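You operate a simulated robot arm through the tools that you are given. There is no shell and no other tool. Be economical: measure what you need, move in short steps, check, and stop when the job is done.

Carry out the task below with a simulated robot arm. There is one attempt and no reset: what you move stays moved.

## Task
Switch the brake lever off. Turn the belt speed knob to 1. Put one of the hex spacers from the inside of the front tray in the small white bin. Push the right winder door shut. Turn the twelfth tension dial to 800 g. Stack the small carton marked "Labels" from the steel top of the small winder on top of the small carton marked "Ties". Take the pink roller from the steel top of the small winder and put it on the second shelf from the bottom of the grey rack. Turn the pitch dial to 0.50 mm. Take the grey foam pad on the middle shelf of the grey rack and put it away on the top shelf of the grey rack. Open the orange bin lid. Any order will do. The brake lever goes to its stop.

It is judged by the outcome, as a careful person would: the job done as asked, and still so three seconds after it is handed in. It fails if anything else is knocked over, pushed out of place, dropped, spilled or broken. A push-on lid holds only when it is set on centred and level and pressed home; a screw cap is set on level and turned clockwise until tight.

## Robot
A 7-joint arm with a fingered hand on a trunk, on a base that drives. Base frame: it is fixed to the floor where the robot stands at the start and does not move with it; the origin is under the middle of the robot, x ahead of it, y to its left, z up. Units: mm, degrees, N and s.
With the tool pointing down near the work surface it reaches from about 180 to 640 mm from the robot's upright axis, wherever it stands. Its first joint turns from -115.0 to 115.0 degrees. Places, roughly: belt speed knob [-700, 2600, 900]; brake lever [400, 0, 900]; grey foam pad (13x7x2 cm) [-2000, -600, 900]; hex spacer (5x3x3 cm) [-700, 2500, 800]; orange bin lid [300, -800, 600]; pink roller (3x3x2 cm) [-2300, 1400, 1000]; pitch dial [-2400, 1300, 1000]; right winder door [-800, 2700, 500]; second shelf of the grey rack [-1700, -600, 500]; small carton [-2000, 1500, 1000]; small white bin (17x15x6 cm) [3200, 3100, 900]; top shelf of the grey rack [-1700, -600, 1600]; twelfth tension dial [-1600, 3400, 1300]. Payload 3.1 kg.
The tool frame sits at the grasp point between the pads (the TCP): z along the fingers, y along the line on which they close. The tips reach 22 mm beyond it. The gripper opens to 112 mm. The gripper's body begins 60 mm behind the TCP. The gripper is a hand of 3 fingers: y runs from the thumb to the fingers, the wrist lies at [0, 0, -218] in the tool frame, and closing takes about 1.5 s.
Orientation is told as [roll, pitch, yaw] about the base's x, y, z axes, in that order, counted from this pose: with the fingers straight down and closing along the base's y, the tool's x points along the base's -x, its y along +y and its z along -z.

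## Interface
- The arm moves only by the tool play_rows. Its argument "plan" is a list of rows, each an object (a shift or turn left out is 0, a gripper value left out holds the last) with "delta_pos": the shift along the tool's x, y, z in units of 100 mm (1.0 is 100 mm), a list of three; "angular": the turn, a rotation vector about the tool's x, y, z in units of 180 degrees (1.0 is 180 degrees), a list of three. In form: [{"delta_pos": [tx, ty, tz], "angular": [rx, ry, rz]}, ...]. A call has 1 to 20 rows; each row is the pose to reach, as a shift and turn from the pose commanded when the call began, along the tool's axes at that moment. "hand" is the gripper command, from -1 (fully open) to 1 (shut), values between in proportion, set as the call begins (left out, the last holds). A call with a number of a shift or a turn outside -1 to 1 is refused whole. Each row takes 0.2 s and may step no farther than 50 mm and 8.6 degrees from the row before; otherwise, or with a gripper value out of range, the whole call is refused. Where a pose cannot be reached the arm comes as near as it can. A force on the tool above 40 N (or 10 N above the force at the start of the call, whichever is more), or a blocked arm, ends the call early, and 0.2 s more pass. The fingers move at their own pace (about 108 mm/s each) and stop on an object; they squeeze with about 34 N. The grip force told is the motor's: it shows also when the fingers shut on nothing. Time passes only in rows, and 0.2 s behind the last, so rows that repeat a pose let the fingers close. It gives the time, the measured TCP pose, the force on the tool (base axes), the opening and the grip force at its end, in the units of the frame above (readings bear some noise), with the torque about the TCP (base axes, N m) and any sound that the robot's microphone picked up, and new pictures: "views" is both (left out), scene, wrist or none.
- Cameras (640 x 400 px; columns grow to the right, rows downward): "scene" is now at [0.3, 109.5, 1637.7]; the picture's right is [-0.59, -0.81, 0.00], its down [-0.64, 0.46, -0.62] and it looks along [0.50, -0.36, -0.79] (base axes); focal length 280 px, centre (320, 200). "wrist" rides on the gripper at [66, 3, -80] in the tool frame; the picture's right is [-0.05, 1.00, 0.00], its down [-0.77, -0.04, -0.64] and it looks along [-0.64, -0.03, 0.77] (tool axes); focal length 275 px, centre (320, 200). There is no depth. A picture from a camera that has moved, and an enlarged one, comes with that camera's place and axes in the base frame and with its lens.
- raise_lower(by): slides the trunk up (or, below 0, down) by that many mm; the arm and the scene camera ride with it, the base frame stays. It gives what a move gives, with no picture.
- roll_base(legs): drives the robot by 1 to 6 legs, each [ahead, left, turn to the left] in mm, mm and degrees, along the robot's own axes; the way and the turn of a leg run together, so that a leg with both is an arc; at most 1500 mm and 180 degrees a leg. The arm and the cameras ride along, it lands a little off, and it stops where it bumps. It gives what a move gives, and a new picture of the scene camera.
- set_fingers(finger1, finger2, thumb_bend): sets how far each is bent, from 0 (flat) to 100 (curled in); at 30 the hand is open as for a grip, at 70 the pads meet at the TCP. One left out holds its place. A second passes; each finger stops where it meets its share of the squeeze, and holds until it gets a number again. A gripper value or a shape takes the hand back. It gives what a move gives, with no picture; readings hold the bend of each and the force on the fingers (four entries, about 0 where the hand has none), thumb and palm.
- preshape(shape): the hand has 3 fingers and takes this shape, open, in about a second: jaw (thumb against the fingers, like two jaws); tri (thumb and two fingers); tip (a fingertip pinch); poke (one finger out to press); point (the index stretched); flat (the hand flat); cup (the hand cupped); fist (a fist). The gripper value then closes the fingers along that shape, each until it touches; the sizes above hold for jaw. It gives what a move gives, with no picture.
- turn_head(pan, tilt): turns the head with the scene camera to pan (to the left, within 155 degrees either way) and tilt (down, from -29 to 69), counted from straight ahead of the robot. It gives what a move gives, and a new picture of the scene camera.
- zoom(camera, box): a new picture of the part [left, top, right, bottom] of that camera's present view, enlarged. It takes no simulated time.
- close_job(): hands the job in; it is judged then, once.

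Go step by step. Nothing tells you exact positions but the pictures and the camera data: compare them with the known pose of the tool, close in by small moves and look again before you grip or let go. The budget is 207 turns and 260 pictures, counting those below and the enlarged ones. Unless the task says otherwise, let go and move clear before handing in, and close with one line.

The tools are called after "Call:" as a command line: name --argument value ..., lists and objects as JSON in quotes. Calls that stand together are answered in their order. play_rows: Moves the arm, as the interface text tells. Its arguments: {"type":"object","properties":{"plan":{"type":"array","items":{"type":"object","properties":{"delta_pos":{"type":"array","items":{"type":"number"}},"angular":{"type":"array","items":{"type":"number"}}}}},"hand":{"type":"number"},"views":{"type":"string","enum":["both","scene","wrist","none"]}},"required":["plan"]} The other tools are called the same way: raise_lower (by) slides the trunk up or down; preshape (shape) gives the hand a shape; set_fingers (finger1, finger2, thumb_bend) moves the fingers one by one; roll_base (legs) drives the base; turn_head (pan, tilt) turns the head that bears the scene camera; zoom (camera, box) takes an enlarged picture of a part of a camera's view; close_job () hands the job in.

At the start:

```text
time_s: 0.0
eef_pos: [297.6, -211.9, 1253.3]
orientation: [0.1, 0.0, 0.0]
force: [-0.6, -0.5, 0.5]
moment: [-0.01, 0.03, -0.02]
opening: 111.9
gripper_force: 0.1
shape: jaw
bend: [30.0, 30.0, 30.0]
finger forces: [0.0, 0.1, 0.1, 0.0, 0.0, 0.0]
trunk travel left (down, up): [-775.0, 215.0]
robot x, y, heading: [-0.2, 2.9, 0.1]
head pan, tilt: [-36.0, 51.7]
```

scene: 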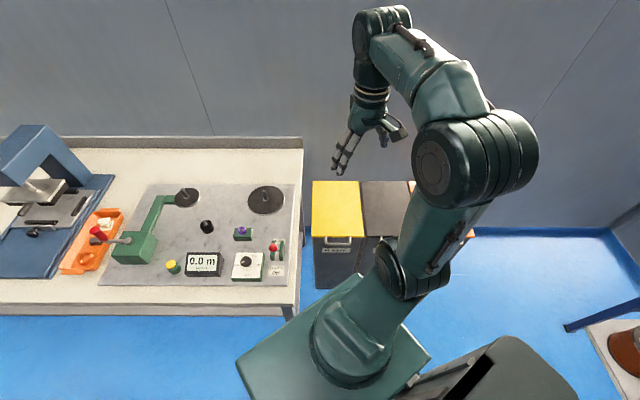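
wrist: 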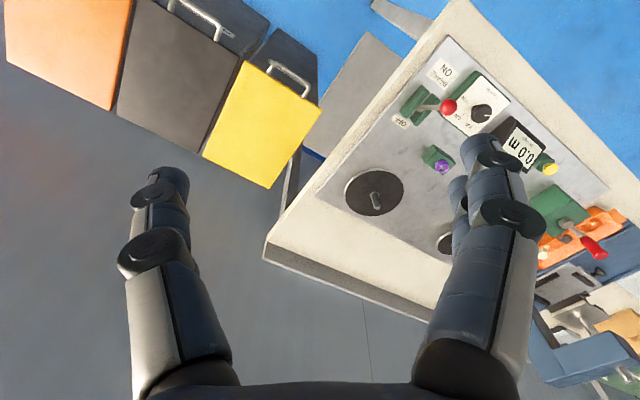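

I see a measuring bench ahead with a small red-knobbed lever (probably the brake) and yellow/grey/orange bins to the right. I'll zoom in on both first.

Call:
zoom --camera "scene" --box '[160, 180, 310, 290]'

Call:
zoom --camera "wrist" --box '[380, 50, 540, 180]'

```text
3.64 times, centred on (235, 235) of scene
camera zoom: at [0.3, 109.5, 1637.7], right [-0.59, -0.81, 0.0], down [-0.64, 0.46, -0.62], along [0.5, -0.36, -0.79], focal length 1017 px, centre (629, 73)
```

zoom: 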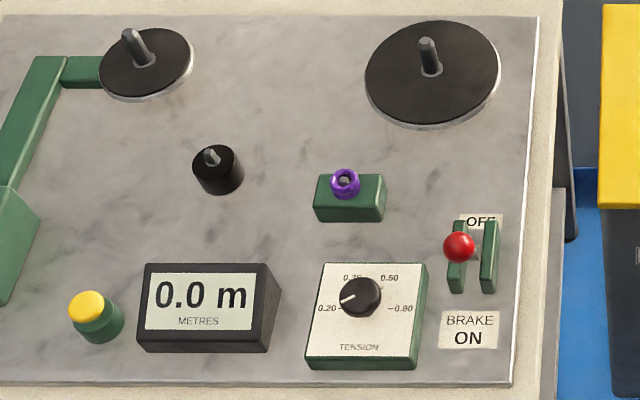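

```text
3.08 times, centred on (460, 115) of wrist
camera zoom: at [230.3, -209.6, 1333.7], right [0.05, 1.0, 0.0], down [0.77, -0.04, 0.64], along [0.64, -0.03, -0.77], focal length 847 px, centre (-111, 462)
```

zoom: 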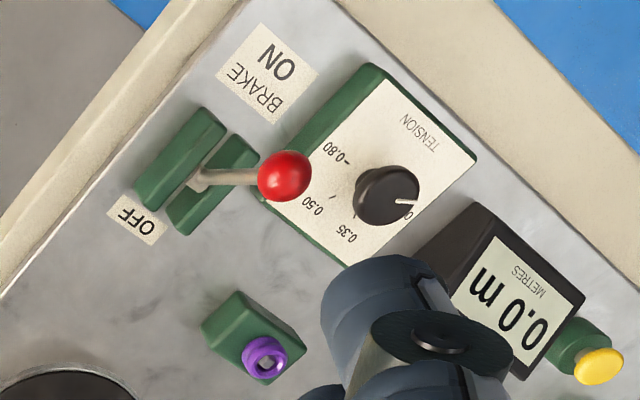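

The brake ball is at about (407,-12,897). It leans to ON, and OFF lies along (0.8,-0.6). I'll yaw the hand 53.6° so the fingers straddle the ball along the slot, and move over it.

Call:
play_rows --plan '[{"delta_pos": [-0.15, 0.15, 0], "angular": [0, 0, -0.0425]}, {"delta_pos": [-0.3, 0.3, 0], "angular": [0, 0, -0.085]}, {"delta_pos": [-0.45, 0.45, 0], "angular": [0, 0, -0.1275]}, {"delta_pos": [-0.6, 0.6, 0], "angular": [0, 0, -0.17]}, {"delta_pos": [-0.75, 0.75, 0], "angular": [0, 0, -0.2125]}, {"delta_pos": [-0.9, 0.9, 0], "angular": [0, 0, -0.255]}, {"delta_pos": [-1, 1, 0], "angular": [0, 0, -0.298]}]' --hand 0 --views "none"

Call:
play_rows --plan '[{"delta_pos": [-0.29, 0.17, 0]}, {"delta_pos": [-0.58, 0.34, 0]}, {"delta_pos": [-0.864, 0.513, 0]}]' --views "none"

Call:
raise_lower --by -270

Call:
turn_head --pan -10 --tilt 55

```text
time_s: 1.6
eef_pos: [399.5, -112.7, 1251.9]
orientation: [0.0, 0.1, 53.8]
force: [0.2, 0.1, 0.2]
moment: [-0.01, 0.01, 0.01]
opening: 56.6
gripper_force: 0.0
shape: jaw
bend: [72.0, 72.0, 70.0]
finger forces: [0.1, 0.0, 0.1, 0.1, 0.0, 0.0]
trunk travel left (down, up): [-775.0, 215.0]
robot x, y, heading: [0.9, -2.0, 0.2]
head pan, tilt: [-36.0, 51.7]
```

```text
time_s: 2.4
eef_pos: [409.3, -10.7, 1253.2]
orientation: [0.0, 0.1, 53.6]
force: [-0.1, -0.8, -0.6]
moment: [-0.04, 0.02, 0.02]
opening: 56.7
gripper_force: 0.0
shape: jaw
bend: [72.0, 72.0, 70.0]
finger forces: [0.1, 0.0, 0.0, 0.0, 0.0, 0.0]
trunk travel left (down, up): [-775.0, 215.0]
robot x, y, heading: [0.7, -1.6, 0.2]
head pan, tilt: [-36.0, 51.7]
```

```text
time_s: 5.2
eef_pos: [411.0, -12.8, 981.8]
orientation: [0.1, 0.0, 53.6]
force: [0.3, -0.5, -0.8]
moment: [0.0, 0.01, -0.05]
opening: 56.8
gripper_force: 0.1
shape: jaw
bend: [72.0, 72.0, 70.0]
finger forces: [0.0, 0.0, 0.0, 0.0, 0.0, 0.0]
trunk travel left (down, up): [-505.0, 485.0]
robot x, y, heading: [0.0, -3.0, -0.3]
head pan, tilt: [-36.0, 51.7]
```

```text
time_s: 6.0
eef_pos: [409.8, -13.1, 983.5]
orientation: [0.0, 0.0, 53.6]
force: [0.2, 0.6, 0.1]
moment: [-0.02, 0.01, 0.0]
opening: 56.9
gripper_force: 0.1
shape: jaw
bend: [72.0, 72.0, 70.0]
finger forces: [0.0, 0.1, 0.0, 0.1, 0.0, 0.0]
trunk travel left (down, up): [-505.0, 485.0]
robot x, y, heading: [4.0, -1.3, 0.2]
head pan, tilt: [-10.0, 55.0]
camera scene: at [10.4, 141.3, 1363.5], right [-0.17, -0.98, 0.0], down [-0.81, 0.14, -0.57], along [0.56, -0.1, -0.82], focal length 280 px, centre (320, 200)
```

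scene: 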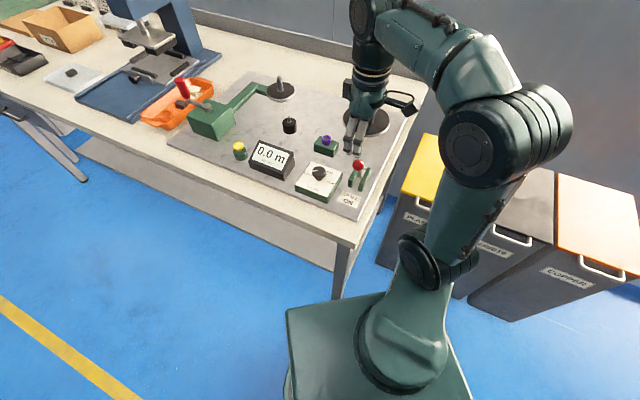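

The hand is above the ball. I'll check from both cameras before going lower.

Call:
zoom --camera "scene" --box '[300, 80, 420, 210]'

Call:
zoom --camera "wrist" --box '[0, 0, 640, 400]'

```text
3.08 times, centred on (360, 145) of scene
camera zoom: at [10.4, 141.3, 1363.5], right [-0.17, -0.98, 0.0], down [-0.81, 0.14, -0.57], along [0.56, -0.1, -0.82], focal length 861 px, centre (197, 369)
```

zoom: 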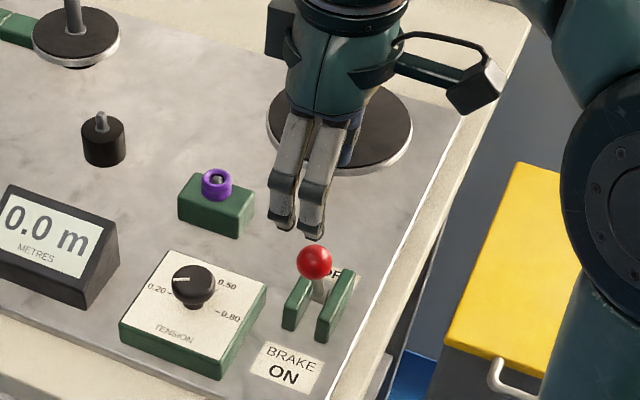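

```text
1.00 times, centred on (320, 200) of wrist (not enlarged: the box is as wide or as high as the picture)
camera zoom: at [367.9, -64.6, 1063.9], right [-0.78, 0.63, 0.0], down [0.49, 0.6, 0.64], along [0.4, 0.49, -0.77], focal length 275 px, centre (320, 200)
```

zoom: 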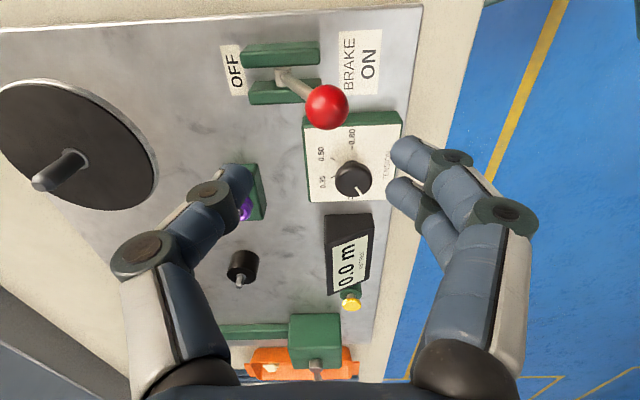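

The ball lies under the TCP, so I'll descend 92 mm and then push towards OFF.

Call:
play_rows --plan '[{"delta_pos": [0, 0, 0.46]}, {"delta_pos": [0, 0, 0.92]}]' --views "wrist"

Call:
play_rows --plan '[{"delta_pos": [0, -0.15, 0]}, {"delta_pos": [0, -0.3, 0]}, {"delta_pos": [0, -0.45, 0]}, {"delta_pos": [0, -0.6, 0]}, {"delta_pos": [0, -0.7, 0]}, {"delta_pos": [0, -0.8, 0]}, {"delta_pos": [0, -0.9, 0]}]' --views "both"

```text
time_s: 6.7
eef_pos: [411.5, -10.8, 891.1]
orientation: [0.0, 0.0, 53.5]
force: [0.4, -0.5, -0.6]
moment: [0.0, 0.0, 0.02]
opening: 56.5
gripper_force: 0.1
shape: jaw
bend: [72.0, 72.0, 70.0]
finger forces: [0.0, 0.1, 0.0, 0.1, 0.0, 0.0]
trunk travel left (down, up): [-505.0, 485.0]
robot x, y, heading: [-1.9, -0.5, 0.0]
head pan, tilt: [-10.0, 55.0]
camera wrist: at [369.1, -63.4, 970.8], right [-0.78, 0.63, 0.0], down [0.49, 0.6, 0.64], along [0.4, 0.49, -0.77], focal length 275 px, centre (320, 200)
```

wrist: 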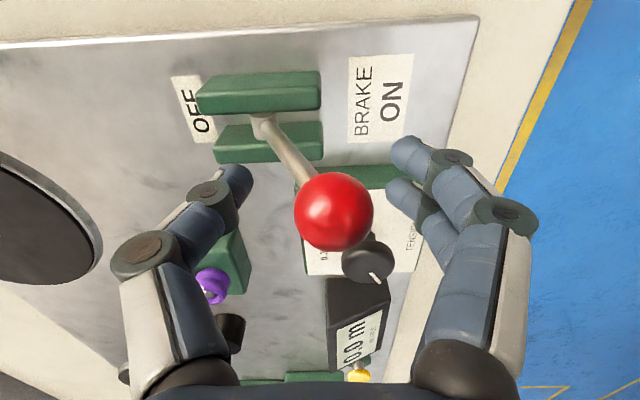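

```text
time_s: 8.2
eef_pos: [479.8, -66.2, 891.5]
orientation: [-0.1, 0.0, 53.5]
force: [-6.1, 3.7, 0.8]
moment: [0.05, 0.17, -0.01]
opening: 61.4
gripper_force: 0.0
shape: jaw
bend: [69.0, 72.0, 70.0]
finger forces: [5.7, 0.0, 0.0, 0.1, 0.0, 0.0]
trunk travel left (down, up): [-505.0, 485.0]
robot x, y, heading: [0.4, -1.8, -0.0]
head pan, tilt: [-10.0, 55.0]
camera scene: at [9.0, 141.9, 1363.5], right [-0.17, -0.98, 0.0], down [-0.81, 0.14, -0.57], along [0.57, -0.1, -0.82], focal length 280 px, centre (320, 200)
camera wrist: at [438.2, -117.0, 972.0], right [-0.78, 0.63, 0.0], down [0.49, 0.6, 0.64], along [0.4, 0.49, -0.77], focal length 275 px, centre (320, 200)
```

scene: 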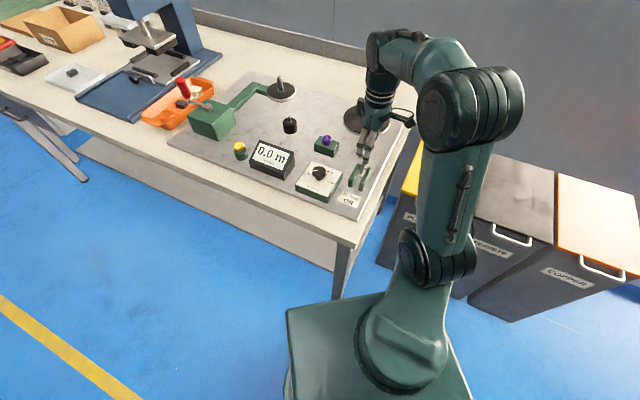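
wrist: 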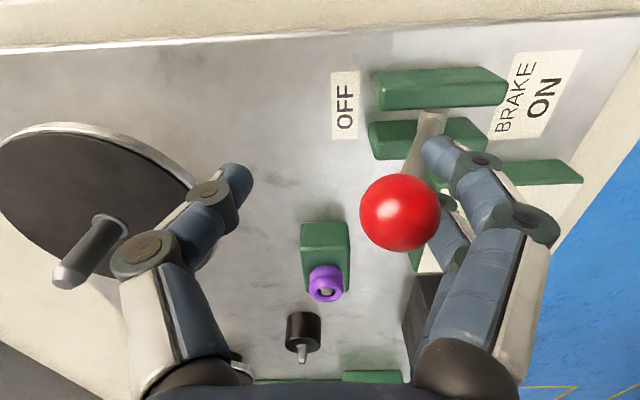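

The lever follows with about 6 N of resistance. I'll keep pushing until it stops.

Call:
play_rows --plan '[{"delta_pos": [0, -0.1, 0]}, {"delta_pos": [0, -0.2, 0]}, {"delta_pos": [0, -0.3, 0]}]' --views "wrist"

```text
time_s: 9.1
eef_pos: [500.5, -75.1, 893.2]
orientation: [0.7, 0.1, 54.1]
force: [-22.8, 14.9, 2.8]
moment: [-0.08, 0.03, 0.01]
opening: 67.8
gripper_force: 0.0
shape: jaw
bend: [59.0, 71.0, 70.0]
finger forces: [21.2, 7.7, 0.1, 0.1, 0.0, 0.0]
trunk travel left (down, up): [-505.0, 485.0]
robot x, y, heading: [-2.9, -1.6, 0.1]
head pan, tilt: [-10.0, 55.0]
stopped in row 3: the force on the tool passed its limit at 41 N (the readings are from after the stop); the commanded pose is now the measured one
camera wrist: at [459.5, -127.3, 973.8], right [-0.78, 0.62, 0.01], down [0.49, 0.6, 0.63], along [0.39, 0.5, -0.77], focal length 275 px, centre (320, 200)
```

wrist: 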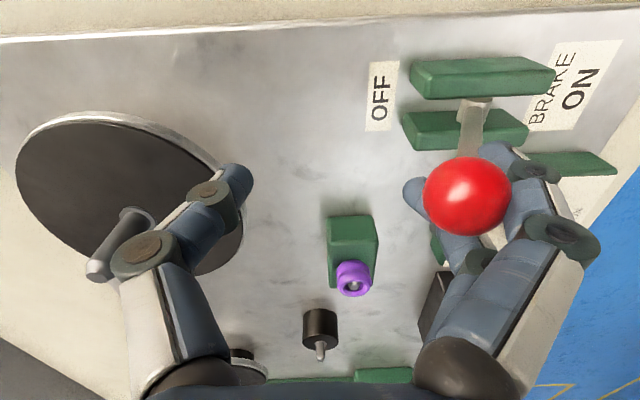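

The ball is at about (456,-47), mirrored from ON, with a hard stop at 41 N, so it's at OFF. I'll back off and rise, then look at the bins.

Call:
play_rows --plan '[{"delta_pos": [0, 0.15, 0]}, {"delta_pos": [0, 0.3, 0]}, {"delta_pos": [0, 0.3, -0.45]}, {"delta_pos": [0, 0.3, -0.9]}]' --views "wrist"

Call:
turn_head --pan -60 --tilt 50

```text
time_s: 10.1
eef_pos: [486.3, -63.6, 982.2]
orientation: [0.4, 0.2, 53.9]
force: [0.4, 0.7, -0.8]
moment: [0.0, -0.01, -0.01]
opening: 56.6
gripper_force: 0.0
shape: jaw
bend: [72.0, 72.0, 70.0]
finger forces: [0.1, 0.0, 0.1, 0.1, 0.0, 0.0]
trunk travel left (down, up): [-505.0, 485.0]
robot x, y, heading: [-0.1, -1.8, -0.0]
head pan, tilt: [-10.0, 55.0]
camera wrist: at [445.6, -116.2, 1062.4], right [-0.78, 0.63, 0.01], down [0.49, 0.6, 0.63], along [0.39, 0.5, -0.77], focal length 275 px, centre (320, 200)
```

wrist: 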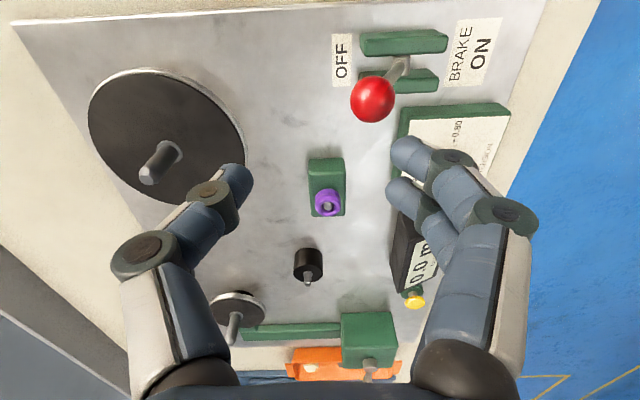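

```text
time_s: 11.3
eef_pos: [487.5, -62.7, 979.5]
orientation: [0.5, 0.2, 53.9]
force: [-0.4, 0.3, -0.1]
moment: [0.0, 0.0, -0.01]
opening: 56.6
gripper_force: 0.2
shape: jaw
bend: [72.0, 72.0, 70.0]
finger forces: [0.0, 0.0, 0.1, 0.1, 0.0, 0.0]
trunk travel left (down, up): [-505.0, 485.0]
robot x, y, heading: [-1.0, 2.3, 0.0]
head pan, tilt: [-60.0, 50.0]
camera scene: at [-22.6, 87.6, 1370.0], right [-0.86, -0.5, 0.0], down [-0.38, 0.66, -0.64], along [0.32, -0.56, -0.77], focal length 280 px, centre (320, 200)
```

scene: 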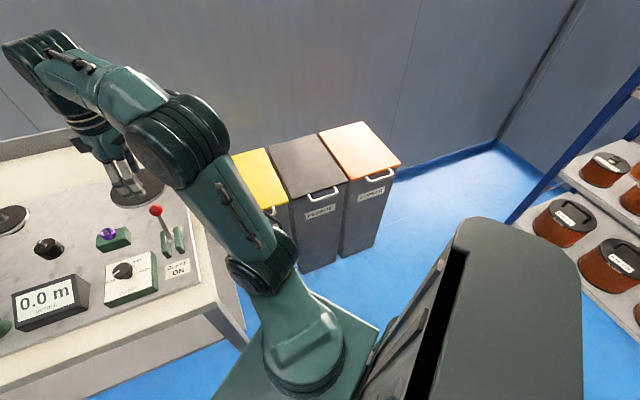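

I'll zoom in on the orange lid.

Call:
zoom --camera "scene" --box '[300, 110, 420, 260]'

```text
2.67 times, centred on (360, 185) of scene
camera zoom: at [-22.6, 87.6, 1370.0], right [-0.86, -0.5, 0.0], down [-0.38, 0.66, -0.64], along [0.32, -0.56, -0.77], focal length 746 px, centre (213, 240)
```

zoom: 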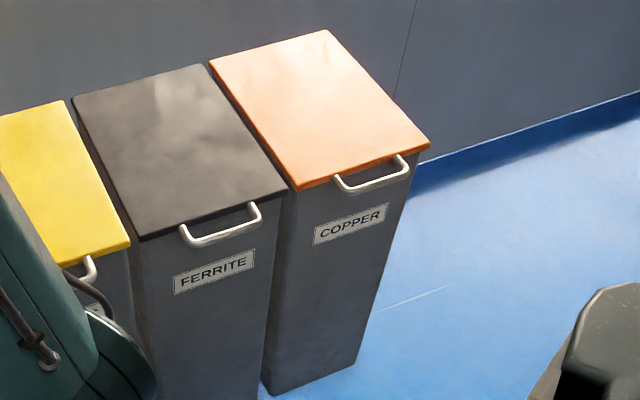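

The orange lid spans (238,-616), (108,-792), (364,-979) and (490,-798), with its handle at about (153,-687,595). Before I drive, I'll look to the right and behind for obstacles.

Call:
turn_head --pan -120 --tilt 35

Call:
turn_head --pan 150 --tilt 25

Call:
turn_head --pan 80 --tilt 25

```text
time_s: 12.6
eef_pos: [487.0, -65.4, 980.7]
orientation: [0.5, 0.1, 53.7]
force: [-0.1, 0.0, 0.4]
moment: [-0.02, 0.0, 0.02]
opening: 56.6
gripper_force: 0.0
shape: jaw
bend: [72.0, 72.0, 70.0]
finger forces: [0.0, 0.0, 0.0, 0.0, 0.0, 0.0]
trunk travel left (down, up): [-505.0, 485.0]
robot x, y, heading: [0.6, 1.0, -0.1]
head pan, tilt: [-120.0, 35.0]
camera scene: at [-105.1, 77.8, 1391.7], right [-0.87, 0.5, 0.0], down [0.29, 0.5, -0.82], along [-0.41, -0.71, -0.57], focal length 280 px, centre (320, 200)
```

scene: 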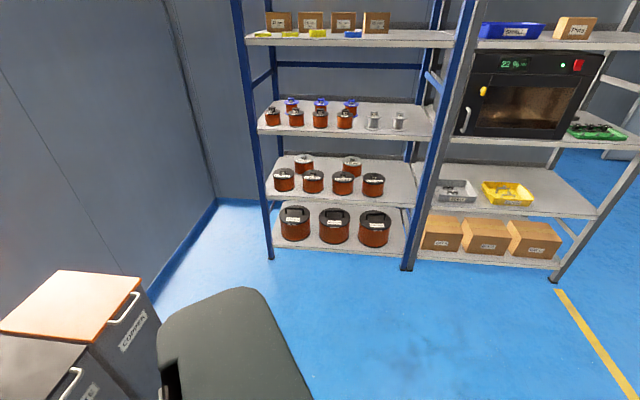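

```text
time_s: 16.4
eef_pos: [486.4, -63.4, 980.0]
orientation: [0.5, 0.1, 53.9]
force: [-0.2, -0.2, 0.2]
moment: [0.0, -0.01, 0.02]
opening: 56.5
gripper_force: 0.1
shape: jaw
bend: [72.0, 72.0, 70.0]
finger forces: [0.0, 0.0, 0.1, 0.0, 0.1, 0.0]
trunk travel left (down, up): [-505.0, 485.0]
robot x, y, heading: [-3.6, -1.0, 0.2]
head pan, tilt: [150.0, 25.0]
camera scene: at [-141.1, 200.2, 1407.5], right [0.5, 0.87, 0.0], down [0.37, -0.21, -0.91], along [-0.79, 0.45, -0.42], focal length 280 px, centre (320, 200)
```

scene: 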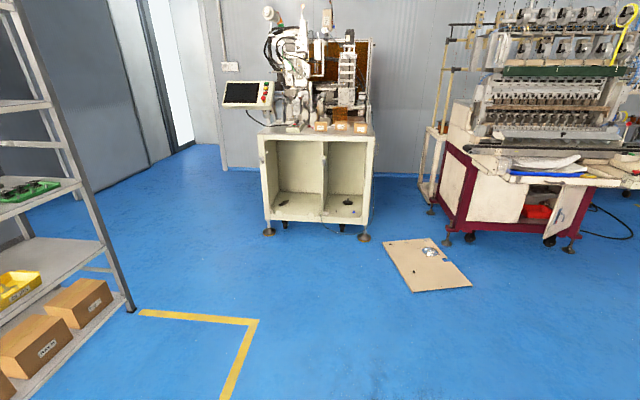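

```text
time_s: 17.8
eef_pos: [486.2, -63.3, 980.9]
orientation: [0.5, 0.0, 53.8]
force: [0.3, 0.5, 0.1]
moment: [0.0, 0.03, -0.02]
opening: 56.5
gripper_force: 0.1
shape: jaw
bend: [72.0, 72.0, 70.0]
finger forces: [0.0, 0.1, 0.1, 0.0, 0.0, 0.1]
trunk travel left (down, up): [-505.0, 485.0]
robot x, y, heading: [4.2, 2.3, 0.2]
head pan, tilt: [80.0, 25.0]
camera scene: at [-45.5, 245.0, 1407.5], right [0.99, -0.17, 0.0], down [-0.07, -0.42, -0.91], along [0.16, 0.89, -0.42], focal length 280 px, centre (320, 200)
```

scene: 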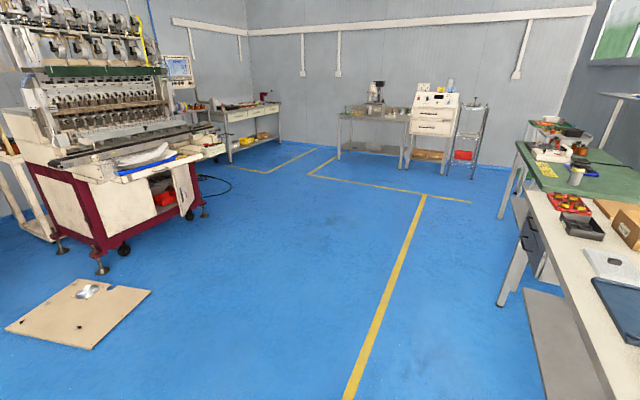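

It's clear behind and to the right. I'll drive back to stand facing the orange bin along its depth direction.

Call:
roll_base --legs '[[-430, -266, 0], [0, 0, -35.8]]'

Call:
play_rows --plan '[{"angular": [0, 0, 0.0425]}, {"angular": [0, 0, 0.085]}, {"angular": [0, 0, 0.1275]}, {"angular": [0, 0, 0.17]}, {"angular": [0, 0, 0.2125]}, {"angular": [0, 0, 0.255]}, {"angular": [0, 0, 0.298]}]' --hand 1 --views "none"

```text
time_s: 22.5
eef_pos: [-77.9, -610.4, 981.3]
orientation: [0.5, 0.1, 18.4]
force: [0.0, -0.4, -0.6]
moment: [0.05, -0.01, 0.0]
opening: 56.6
gripper_force: 0.0
shape: jaw
bend: [72.0, 72.0, 70.0]
finger forces: [0.1, 0.0, 0.2, 0.1, 0.1, 0.0]
trunk travel left (down, up): [-505.0, 485.0]
robot x, y, heading: [-437.2, -278.2, -35.2]
head pan, tilt: [80.0, 25.0]
camera scene: at [-333.6, -50.6, 1407.5], right [0.7, -0.71, 0.0], down [-0.3, -0.3, -0.91], along [0.64, 0.64, -0.42], focal length 280 px, centre (320, 200)
```

scene: 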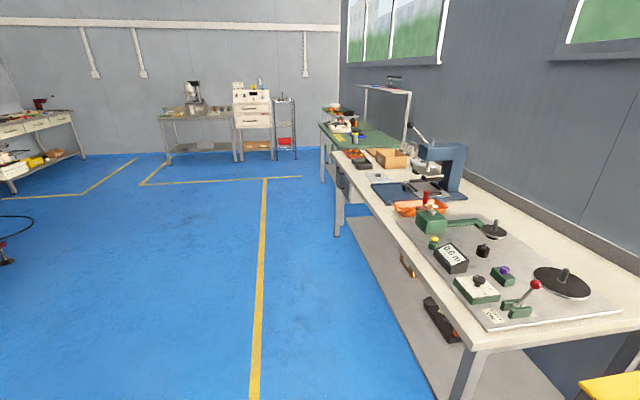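

```text
time_s: 24.1
eef_pos: [-77.6, -609.4, 982.4]
orientation: [0.2, 0.4, -35.3]
force: [0.4, 1.2, 1.2]
moment: [-0.03, 0.03, -0.05]
opening: 0.1
gripper_force: 34.1
shape: jaw
bend: [69.0, 69.0, 78.0]
finger forces: [0.0, 0.0, 0.0, 0.0, 0.0, 0.0]
trunk travel left (down, up): [-505.0, 485.0]
robot x, y, heading: [-435.6, -277.6, -35.3]
head pan, tilt: [80.0, 25.0]
```

Next I'll pitch the hand to point forward (fingers closed, horizontal) while extending and centring it.

Call:
play_rows --plan '[{"delta_pos": [-0.1, 0.06, 0], "angular": [0, -0.04545, 0]}, {"delta_pos": [-0.2, 0.12, 0], "angular": [0, -0.0909, 0]}, {"delta_pos": [-0.3, 0.18, 0], "angular": [0, -0.13635, 0]}, {"delta_pos": [-0.4, 0.24, 0], "angular": [0, -0.1818, 0]}, {"delta_pos": [-0.5, 0.3, 0], "angular": [0, -0.22725, 0]}, {"delta_pos": [-0.6, 0.36, 0], "angular": [0, -0.2727, 0]}, {"delta_pos": [-0.7, 0.42, 0], "angular": [0, -0.31815, 0]}, {"delta_pos": [-0.8, 0.48, 0], "angular": [0, -0.3636, 0]}, {"delta_pos": [-0.9, 0.54, 0], "angular": [0, -0.409, 0]}, {"delta_pos": [-1, 0.6, 0], "angular": [0, -0.4545, 0]}, {"delta_pos": [-1, 0.64, 0], "angular": [0, -0.5, 0]}]' --views "none"

Call:
raise_lower --by -300

Call:
turn_head --pan 0 --tilt 40

```text
time_s: 26.5
eef_pos: [40.9, -615.5, 979.6]
orientation: [15.6, -89.6, -51.0]
force: [-0.8, 1.4, 0.1]
moment: [-0.01, -0.01, -0.04]
opening: 0.1
gripper_force: 33.8
shape: jaw
bend: [69.0, 69.0, 78.0]
finger forces: [0.0, 0.1, 0.1, 0.0, 0.0, 0.0]
out of reach, approached as far as the arm can: row 8
trunk travel left (down, up): [-505.0, 485.0]
robot x, y, heading: [-434.1, -274.3, -35.4]
head pan, tilt: [80.0, 25.0]
```

```text
time_s: 29.5
eef_pos: [40.0, -615.8, 679.4]
orientation: [23.6, -89.5, -58.8]
force: [0.2, 0.6, 0.2]
moment: [0.02, 0.01, -0.01]
opening: 0.1
gripper_force: 33.9
shape: jaw
bend: [69.0, 69.0, 78.0]
finger forces: [0.0, 0.1, 0.0, 0.1, 0.1, 0.1]
trunk travel left (down, up): [-205.0, 785.0]
robot x, y, heading: [-438.8, -277.4, -35.2]
head pan, tilt: [80.0, 25.0]
```

```text
time_s: 31.0
eef_pos: [40.4, -616.2, 679.8]
orientation: [23.5, -89.5, -58.9]
force: [0.1, -0.5, -0.3]
moment: [-0.01, -0.02, 0.03]
opening: 0.0
gripper_force: 33.5
shape: jaw
bend: [69.0, 69.0, 78.0]
finger forces: [0.0, 0.0, 0.0, 0.0, 0.0, 0.1]
trunk travel left (down, up): [-205.0, 785.0]
robot x, y, heading: [-440.7, -274.0, -35.1]
head pan, tilt: [0.0, 40.0]
camera scene: at [-329.7, -164.3, 1084.2], right [-0.58, -0.82, 0.0], down [-0.52, 0.37, -0.77], along [0.63, -0.44, -0.64], focal length 280 px, centre (320, 200)
```

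scene: 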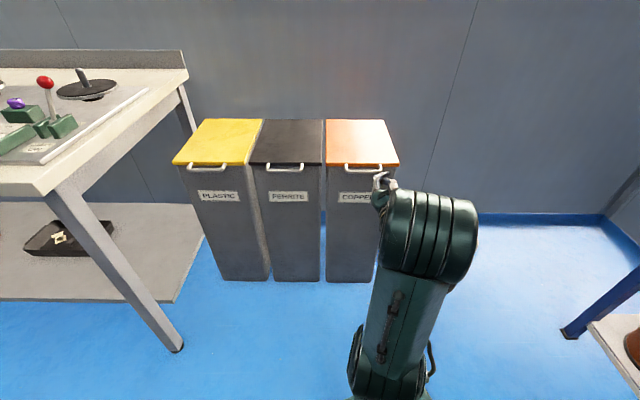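

Call:
zoom --camera "scene" --box '[310, 100, 430, 220]'

Call:
zoom --camera "wrist" --box '[0, 0, 640, 400]'

```text
3.33 times, centred on (370, 160) of scene
camera zoom: at [-329.7, -164.3, 1084.2], right [-0.58, -0.82, 0.0], down [-0.52, 0.37, -0.77], along [0.63, -0.44, -0.64], focal length 933 px, centre (153, 333)
```

zoom: 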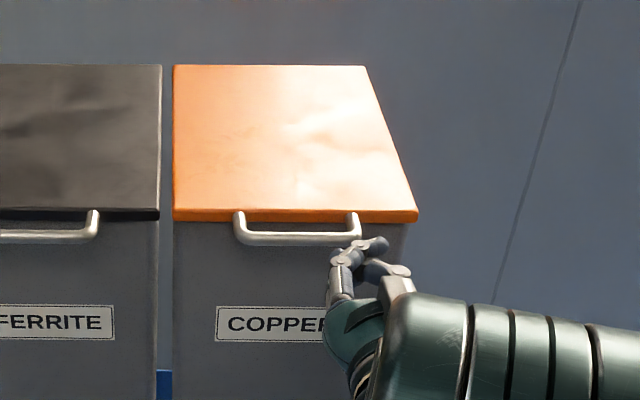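

```text
1.00 times, centred on (320, 200) of wrist (not enlarged: the box is as wide or as high as the picture)
camera zoom: at [-23.9, -566.9, 614.1], right [0.58, 0.82, 0.05], down [-0.54, 0.33, 0.78], along [0.62, -0.47, 0.63], focal length 275 px, centre (320, 200)
```

zoom: 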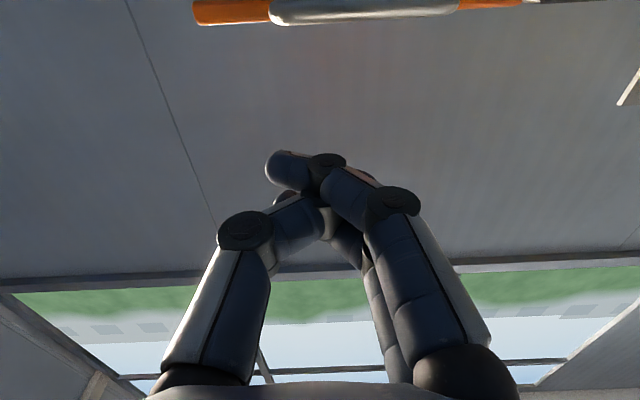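

The bar sits at about (162,-667,628), which is 129 mm ahead of the TCP and 29 mm to its left. I'll shift left, go lower than the bar, drive forward and look.

Call:
play_rows --plan '[{"delta_pos": [0, 0.29, 0]}]' --views "none"

Call:
raise_lower --by -110

Call:
roll_base --legs '[[105, 0, 0]]'

Call:
zoom --camera "wrist" --box '[0, 0, 640, 400]'

```text
time_s: 31.4
eef_pos: [57.9, -593.7, 677.5]
orientation: [24.5, -89.5, -59.8]
force: [0.6, -0.6, -0.1]
moment: [-0.01, -0.01, 0.04]
opening: 0.0
gripper_force: 34.5
shape: jaw
bend: [69.0, 69.0, 78.0]
finger forces: [0.0, 0.0, 0.0, 0.0, 0.0, 0.0]
trunk travel left (down, up): [-205.0, 785.0]
robot x, y, heading: [-439.8, -276.0, -35.3]
head pan, tilt: [0.0, 40.0]
```

```text
time_s: 32.8
eef_pos: [58.1, -593.3, 566.8]
orientation: [23.7, -89.5, -59.0]
force: [0.0, 0.0, -0.5]
moment: [0.0, -0.01, 0.02]
opening: 0.0
gripper_force: 34.2
shape: jaw
bend: [69.0, 69.0, 78.0]
finger forces: [0.0, 0.0, 0.1, 0.0, 0.0, 0.1]
trunk travel left (down, up): [-95.0, 895.0]
robot x, y, heading: [-437.5, -272.5, -35.7]
head pan, tilt: [0.0, 40.0]
```

```text
time_s: 34.0
eef_pos: [139.4, -652.0, 567.5]
orientation: [23.6, -89.5, -59.0]
force: [0.0, -0.3, -0.3]
moment: [-0.01, -0.01, -0.03]
opening: 0.0
gripper_force: 33.6
shape: jaw
bend: [69.0, 69.0, 78.0]
finger forces: [0.0, 0.1, 0.0, 0.1, 0.0, 0.0]
trunk travel left (down, up): [-95.0, 895.0]
robot x, y, heading: [-352.7, -335.9, -35.5]
head pan, tilt: [0.0, 40.0]
camera scene: at [-247.5, -222.8, 974.1], right [-0.58, -0.82, 0.0], down [-0.52, 0.37, -0.77], along [0.62, -0.44, -0.64], focal length 280 px, centre (320, 200)
```

scene: 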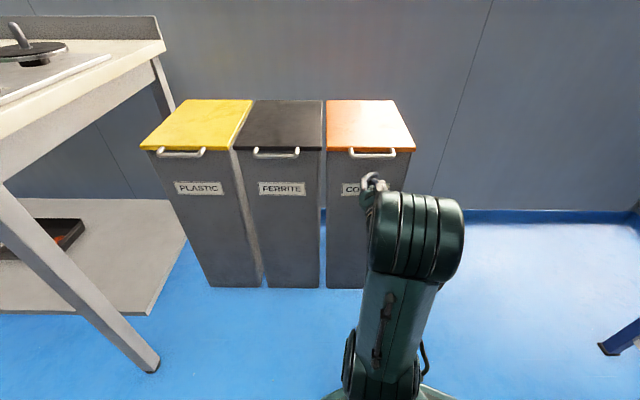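

```text
1.00 times, centred on (320, 200) of wrist (not enlarged: the box is as wide or as high as the picture)
camera zoom: at [74.7, -603.4, 501.9], right [0.58, 0.82, 0.05], down [-0.54, 0.33, 0.78], along [0.62, -0.47, 0.63], focal length 275 px, centre (320, 200)
```

zoom: 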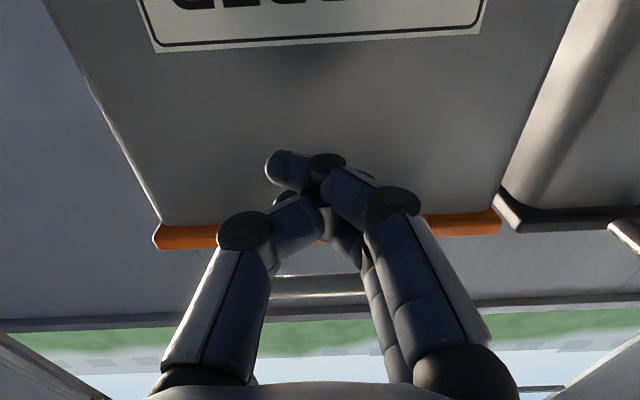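

The bar is almost exactly above the TCP. I'll raise the trunk so the fingers pick it up.

Call:
raise_lower --by 60

Call:
zoom --camera "wrist" --box '[0, 0, 640, 400]'

Call:
zoom --camera "scene" --box '[300, 80, 480, 220]'

```text
time_s: 35.0
eef_pos: [139.6, -651.8, 627.2]
orientation: [22.1, -89.5, -57.4]
force: [0.7, 0.2, -1.3]
moment: [0.01, -0.01, 0.02]
opening: 0.2
gripper_force: 34.1
shape: jaw
bend: [69.0, 69.0, 78.0]
finger forces: [0.1, 0.0, 0.1, 0.1, 0.0, 0.0]
trunk travel left (down, up): [-155.0, 835.0]
robot x, y, heading: [-357.5, -335.0, -35.5]
head pan, tilt: [0.0, 40.0]
```

```text
1.00 times, centred on (320, 200) of wrist (not enlarged: the box is as wide or as high as the picture)
camera zoom: at [74.8, -603.5, 561.7], right [0.58, 0.82, 0.05], down [-0.54, 0.33, 0.78], along [0.62, -0.47, 0.63], focal length 275 px, centre (320, 200)
```

zoom: 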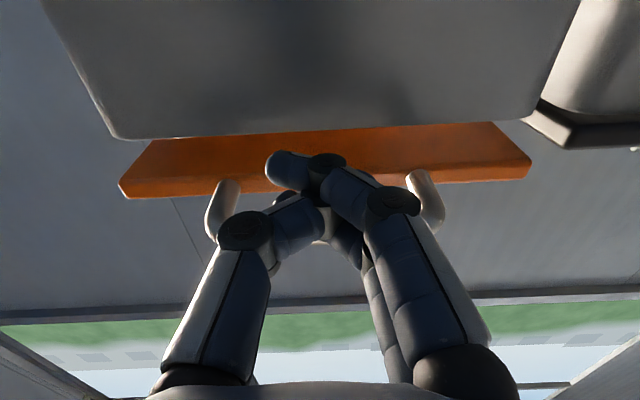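

```text
2.86 times, centred on (390, 150) of scene
camera zoom: at [-247.3, -222.9, 1034.1], right [-0.58, -0.82, 0.0], down [-0.52, 0.37, -0.77], along [0.62, -0.44, -0.64], focal length 799 px, centre (120, 343)
```

zoom: 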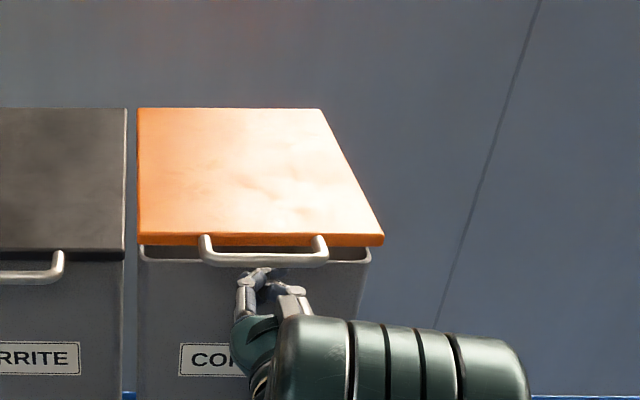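

The lid is already lifting on the fingers. I'll keep going: rise, edge forward under it, rise again.

Call:
raise_lower --by 60

Call:
roll_base --legs '[[60, 0, 0]]'

Call:
zoom --camera "wrist" --box '[0, 0, 640, 400]'

```text
time_s: 36.0
eef_pos: [139.7, -652.0, 688.6]
orientation: [22.7, -89.5, -58.1]
force: [-1.2, 0.5, -1.7]
moment: [0.02, 0.0, -0.03]
opening: 0.0
gripper_force: 34.0
shape: jaw
bend: [69.0, 69.0, 78.0]
finger forces: [0.0, 0.1, 0.1, 0.0, 0.0, 0.0]
trunk travel left (down, up): [-215.0, 775.0]
robot x, y, heading: [-354.4, -333.9, -35.4]
head pan, tilt: [0.0, 40.0]
```

```text
time_s: 36.9
eef_pos: [189.6, -689.2, 687.1]
orientation: [22.8, -89.5, -58.1]
force: [0.1, -0.7, -1.4]
moment: [0.02, -0.02, -0.03]
opening: 0.2
gripper_force: 34.3
shape: jaw
bend: [69.0, 70.0, 78.0]
finger forces: [0.1, 0.1, 0.1, 0.0, 0.0, 0.0]
trunk travel left (down, up): [-215.0, 775.0]
robot x, y, heading: [-308.7, -369.3, -35.5]
head pan, tilt: [0.0, 40.0]
camera scene: at [-197.7, -258.3, 1094.1], right [-0.58, -0.81, 0.0], down [-0.52, 0.37, -0.77], along [0.62, -0.44, -0.64], focal length 280 px, centre (320, 200)
```

scene: 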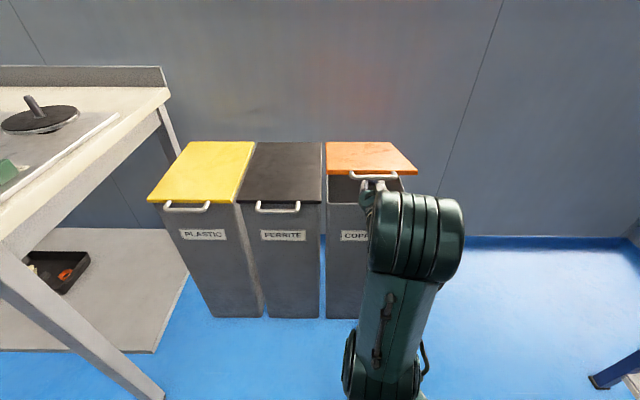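

```text
1.00 times, centred on (320, 200) of wrist (not enlarged: the box is as wide or as high as the picture)
camera zoom: at [124.1, -639.3, 621.8], right [0.58, 0.81, 0.05], down [-0.54, 0.33, 0.78], along [0.62, -0.47, 0.63], focal length 275 px, centre (320, 200)
```

zoom: 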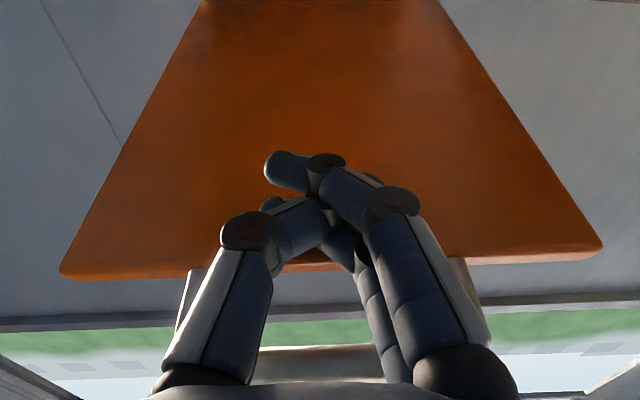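

Working well. Now forward 80, rise 130, then forward 100 more.

Call:
roll_base --legs '[[80, 0, 0]]'

Call:
raise_lower --by 130

Call:
play_rows --plan '[{"delta_pos": [0, 0, 0.25]}, {"delta_pos": [0, 0, 0.5]}, {"delta_pos": [0, 0, 0.75]}, {"delta_pos": [0, 0, 1]}]' --views "both"

```text
time_s: 38.0
eef_pos: [241.8, -724.5, 683.6]
orientation: [9.9, -88.4, -45.4]
force: [-11.9, 8.7, 2.3]
moment: [0.75, 0.98, 0.01]
opening: 0.0
gripper_force: 33.6
shape: jaw
bend: [69.0, 71.0, 78.0]
finger forces: [0.0, 0.0, 0.0, 0.0, 0.1, 0.0]
trunk travel left (down, up): [-215.0, 775.0]
robot x, y, heading: [-251.4, -408.9, -35.5]
head pan, tilt: [0.0, 40.0]
stopped in leg 1: the force on the tool passed its limit at 134 N (the readings are from after the stop); the commanded pose is now the measured one
camera scene: at [-144.7, -296.0, 1094.1], right [-0.58, -0.82, 0.0], down [-0.52, 0.37, -0.77], along [0.63, -0.44, -0.64], focal length 280 px, centre (320, 200)
```

scene: 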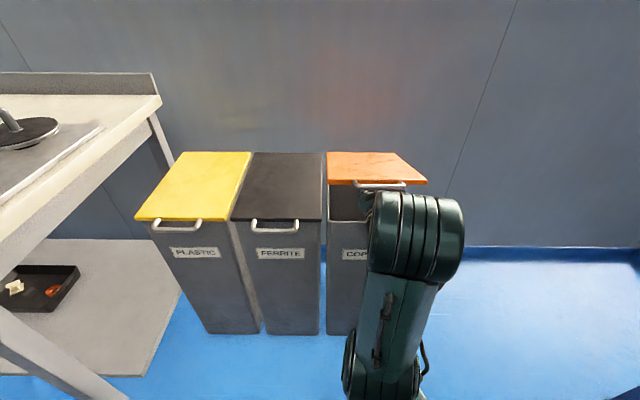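

```text
time_s: 39.6
eef_pos: [241.5, -725.1, 812.6]
orientation: [9.5, -88.6, -44.9]
force: [-1.2, 1.6, -0.9]
moment: [0.01, 0.0, -0.04]
opening: 0.0
gripper_force: 34.3
shape: jaw
bend: [69.0, 71.0, 78.0]
finger forces: [0.0, 0.1, 0.0, 0.1, 0.0, 0.0]
trunk travel left (down, up): [-345.0, 645.0]
robot x, y, heading: [-252.6, -408.9, -35.2]
head pan, tilt: [0.0, 40.0]
```

```text
time_s: 40.6
eef_pos: [325.0, -784.0, 811.6]
orientation: [9.1, -88.5, -44.2]
force: [-0.8, 0.6, -0.8]
moment: [0.03, -0.01, 0.0]
opening: 0.0
gripper_force: 33.3
shape: jaw
bend: [69.0, 71.0, 78.0]
finger forces: [0.0, 0.0, 0.0, 0.0, 0.0, 0.0]
trunk travel left (down, up): [-345.0, 645.0]
robot x, y, heading: [-251.7, -406.7, -35.2]
head pan, tilt: [0.0, 40.0]
camera scene: at [-143.0, -297.2, 1224.1], right [-0.58, -0.82, 0.0], down [-0.52, 0.37, -0.77], along [0.62, -0.44, -0.64], focal length 280 px, centre (320, 200)
camera wrist: at [259.3, -733.5, 746.0], right [0.58, 0.81, 0.05], down [-0.53, 0.32, 0.79], along [0.62, -0.48, 0.62], focal length 275 px, centre (320, 200)
```

scene: 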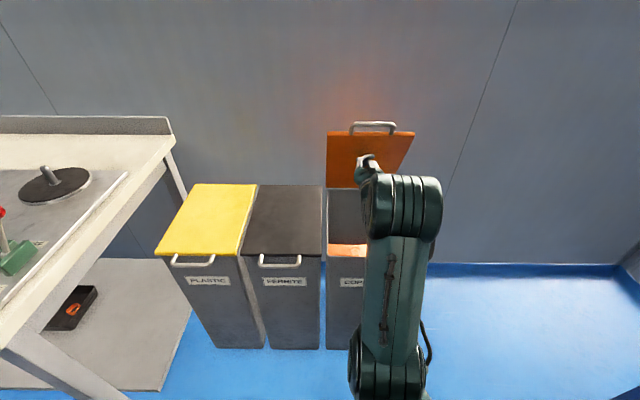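
wrist: 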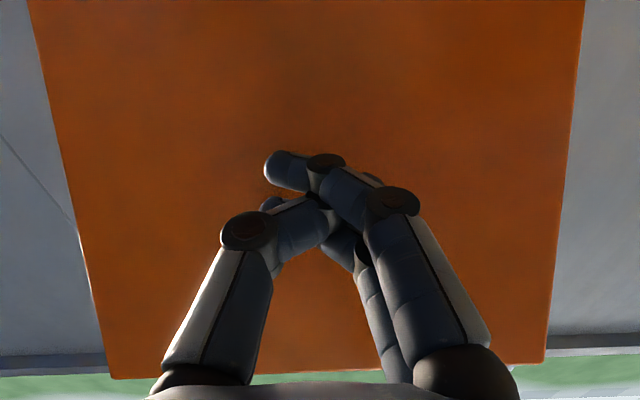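

The lid is at roughly 60°. The bump was the camera housing touching the bin rim, and the bins still look in line. I'm high enough to clear the rim now, so I'll push further.

Call:
play_rows --plan '[{"delta_pos": [0, 0, 0.25]}, {"delta_pos": [0, 0, 0.5]}, {"delta_pos": [0, 0, 0.75]}, {"delta_pos": [0, 0, 1]}]' --views "scene"

```text
time_s: 41.6
eef_pos: [398.2, -833.2, 807.9]
orientation: [10.3, -88.2, -45.6]
force: [-29.4, 20.2, -0.5]
moment: [-0.11, -0.13, -0.26]
opening: 0.0
gripper_force: 34.1
shape: jaw
bend: [73.0, 74.0, 82.0]
finger forces: [13.1, 16.0, 0.0, 0.0, 16.3, 0.1]
trunk travel left (down, up): [-345.0, 645.0]
robot x, y, heading: [-251.1, -406.2, -35.6]
head pan, tilt: [0.0, 40.0]
stopped in row 4: the force on the tool passed its limit at 58 N (the readings are from after the stop); the commanded pose is now the measured one
camera scene: at [-148.8, -293.2, 1224.3], right [-0.58, -0.82, 0.0], down [-0.52, 0.37, -0.77], along [0.63, -0.45, -0.64], focal length 280 px, centre (320, 200)
```

scene: 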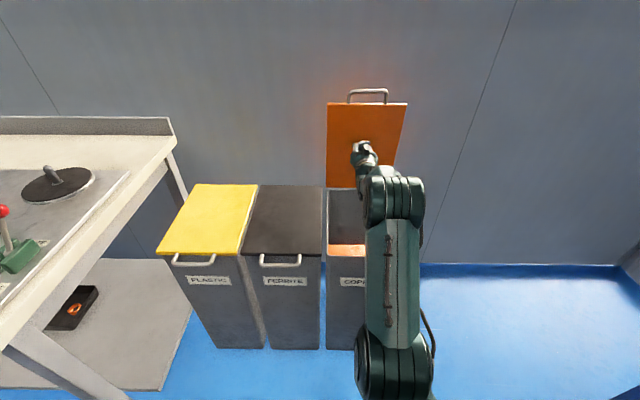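

The lid hit its stop at near vertical. I'll back away and see whether it stays.

Call:
play_rows --plan '[{"delta_pos": [0, 0, -0.25]}, {"delta_pos": [0, 0, -0.5]}, {"delta_pos": [0, 0, -0.75]}, {"delta_pos": [0, 0, -1]}]' --views "scene"

```text
time_s: 42.6
eef_pos: [320.6, -776.8, 810.2]
orientation: [7.8, -88.0, -43.1]
force: [0.3, -0.4, 0.0]
moment: [0.02, -0.01, 0.02]
opening: 0.4
gripper_force: 33.3
shape: jaw
bend: [70.0, 70.0, 78.0]
finger forces: [0.0, 0.0, 0.0, 0.0, 0.1, 0.0]
trunk travel left (down, up): [-345.0, 645.0]
robot x, y, heading: [-249.0, -407.4, -35.5]
head pan, tilt: [0.0, 40.0]
camera scene: at [-143.4, -296.8, 1224.1], right [-0.58, -0.82, 0.0], down [-0.52, 0.37, -0.77], along [0.62, -0.44, -0.64], focal length 280 px, centre (320, 200)
```

scene: 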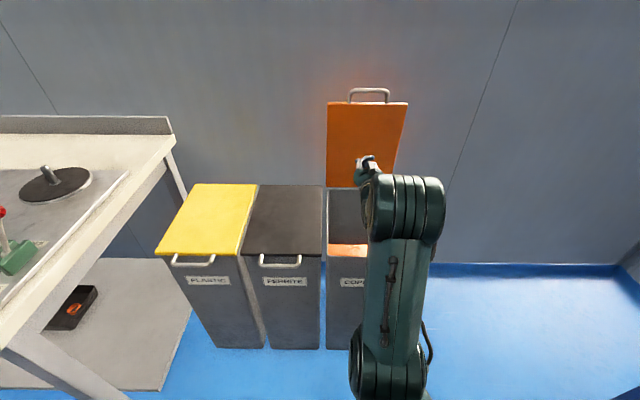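

The lid holds open. I'll back away and look at the grey rack.

Call:
roll_base --legs '[[-500, 0, 0]]'

Call:
turn_head --pan -110 --tilt 20

```text
time_s: 45.6
eef_pos: [-95.9, -484.1, 810.5]
orientation: [8.1, -88.0, -43.4]
force: [-0.2, -0.4, 0.7]
moment: [0.01, -0.01, 0.03]
opening: 0.0
gripper_force: 34.3
shape: jaw
bend: [70.0, 70.0, 78.0]
finger forces: [0.0, 0.0, 0.0, 0.0, 0.0, 0.0]
trunk travel left (down, up): [-345.0, 645.0]
robot x, y, heading: [-666.8, -113.6, -35.3]
head pan, tilt: [0.0, 40.0]
camera scene: at [-558.2, -1.6, 1224.2], right [-0.58, -0.81, 0.0], down [-0.52, 0.37, -0.77], along [0.62, -0.45, -0.64], focal length 280 px, centre (320, 200)
```

scene: 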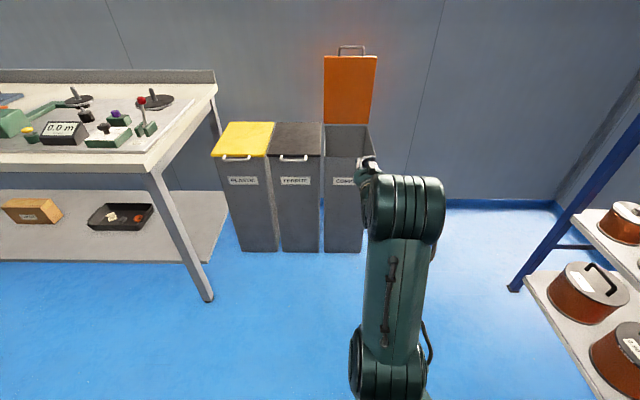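

```text
time_s: 47.5
eef_pos: [-95.6, -484.1, 810.7]
orientation: [8.2, -88.0, -43.4]
force: [0.3, -0.2, -0.8]
moment: [0.01, 0.01, -0.03]
opening: 0.0
gripper_force: 34.5
shape: jaw
bend: [70.0, 70.0, 78.0]
finger forces: [0.1, 0.0, 0.0, 0.0, 0.0, 0.0]
trunk travel left (down, up): [-345.0, 645.0]
robot x, y, heading: [-668.4, -111.9, -35.4]
head pan, tilt: [-110.0, 20.0]
camera scene: at [-704.1, -5.0, 1255.6], right [-0.57, 0.82, 0.0], down [0.28, 0.19, -0.94], along [-0.77, -0.53, -0.34], focal length 280 px, centre (320, 200)
```

scene: 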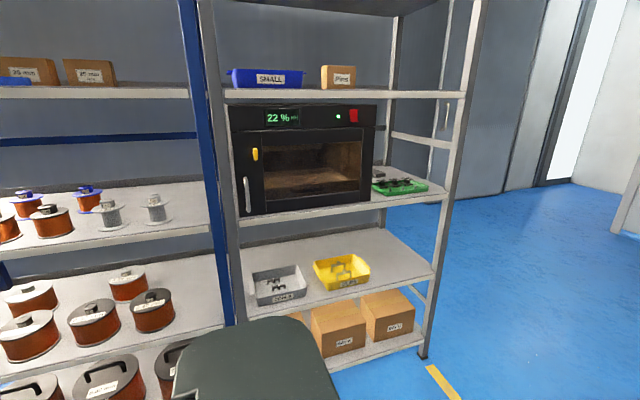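

Call:
zoom --camera "scene" --box '[340, 130, 470, 220]'

Call:
turn_head --pan -110 --tilt -20

```text
4.44 times, centred on (405, 175) of scene
camera zoom: at [-704.1, -5.0, 1255.6], right [-0.57, 0.82, 0.0], down [0.28, 0.19, -0.94], along [-0.77, -0.53, -0.34], focal length 1243 px, centre (-58, 311)
```

zoom: 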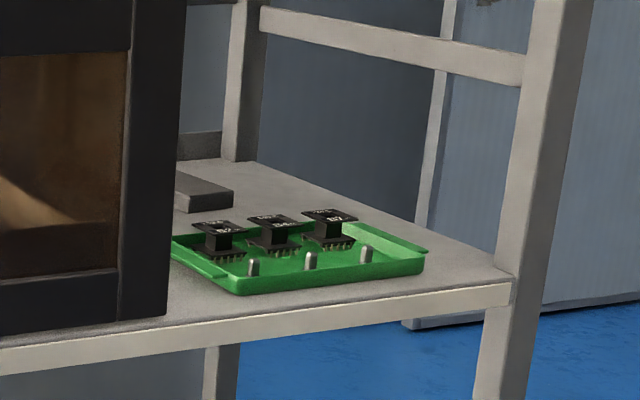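

```text
time_s: 48.6
eef_pos: [-95.1, -483.3, 810.3]
orientation: [8.0, -88.0, -43.3]
force: [-0.7, -0.2, -0.3]
moment: [-0.01, -0.03, -0.01]
opening: 0.0
gripper_force: 33.4
shape: jaw
bend: [70.0, 70.0, 78.0]
finger forces: [0.0, 0.0, 0.1, 0.0, 0.1, 0.1]
trunk travel left (down, up): [-345.0, 645.0]
robot x, y, heading: [-666.2, -112.8, -35.7]
head pan, tilt: [-110.0, -20.0]
camera scene: at [-690.0, 4.7, 1317.1], right [-0.57, 0.82, 0.0], down [-0.28, -0.19, -0.94], along [-0.77, -0.53, 0.34], focal length 280 px, centre (320, 200)
```

scene: 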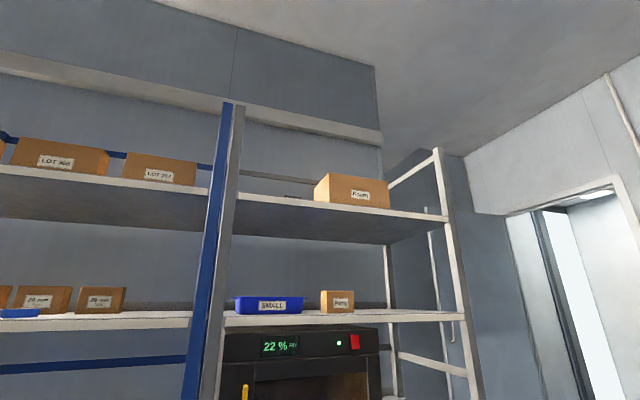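

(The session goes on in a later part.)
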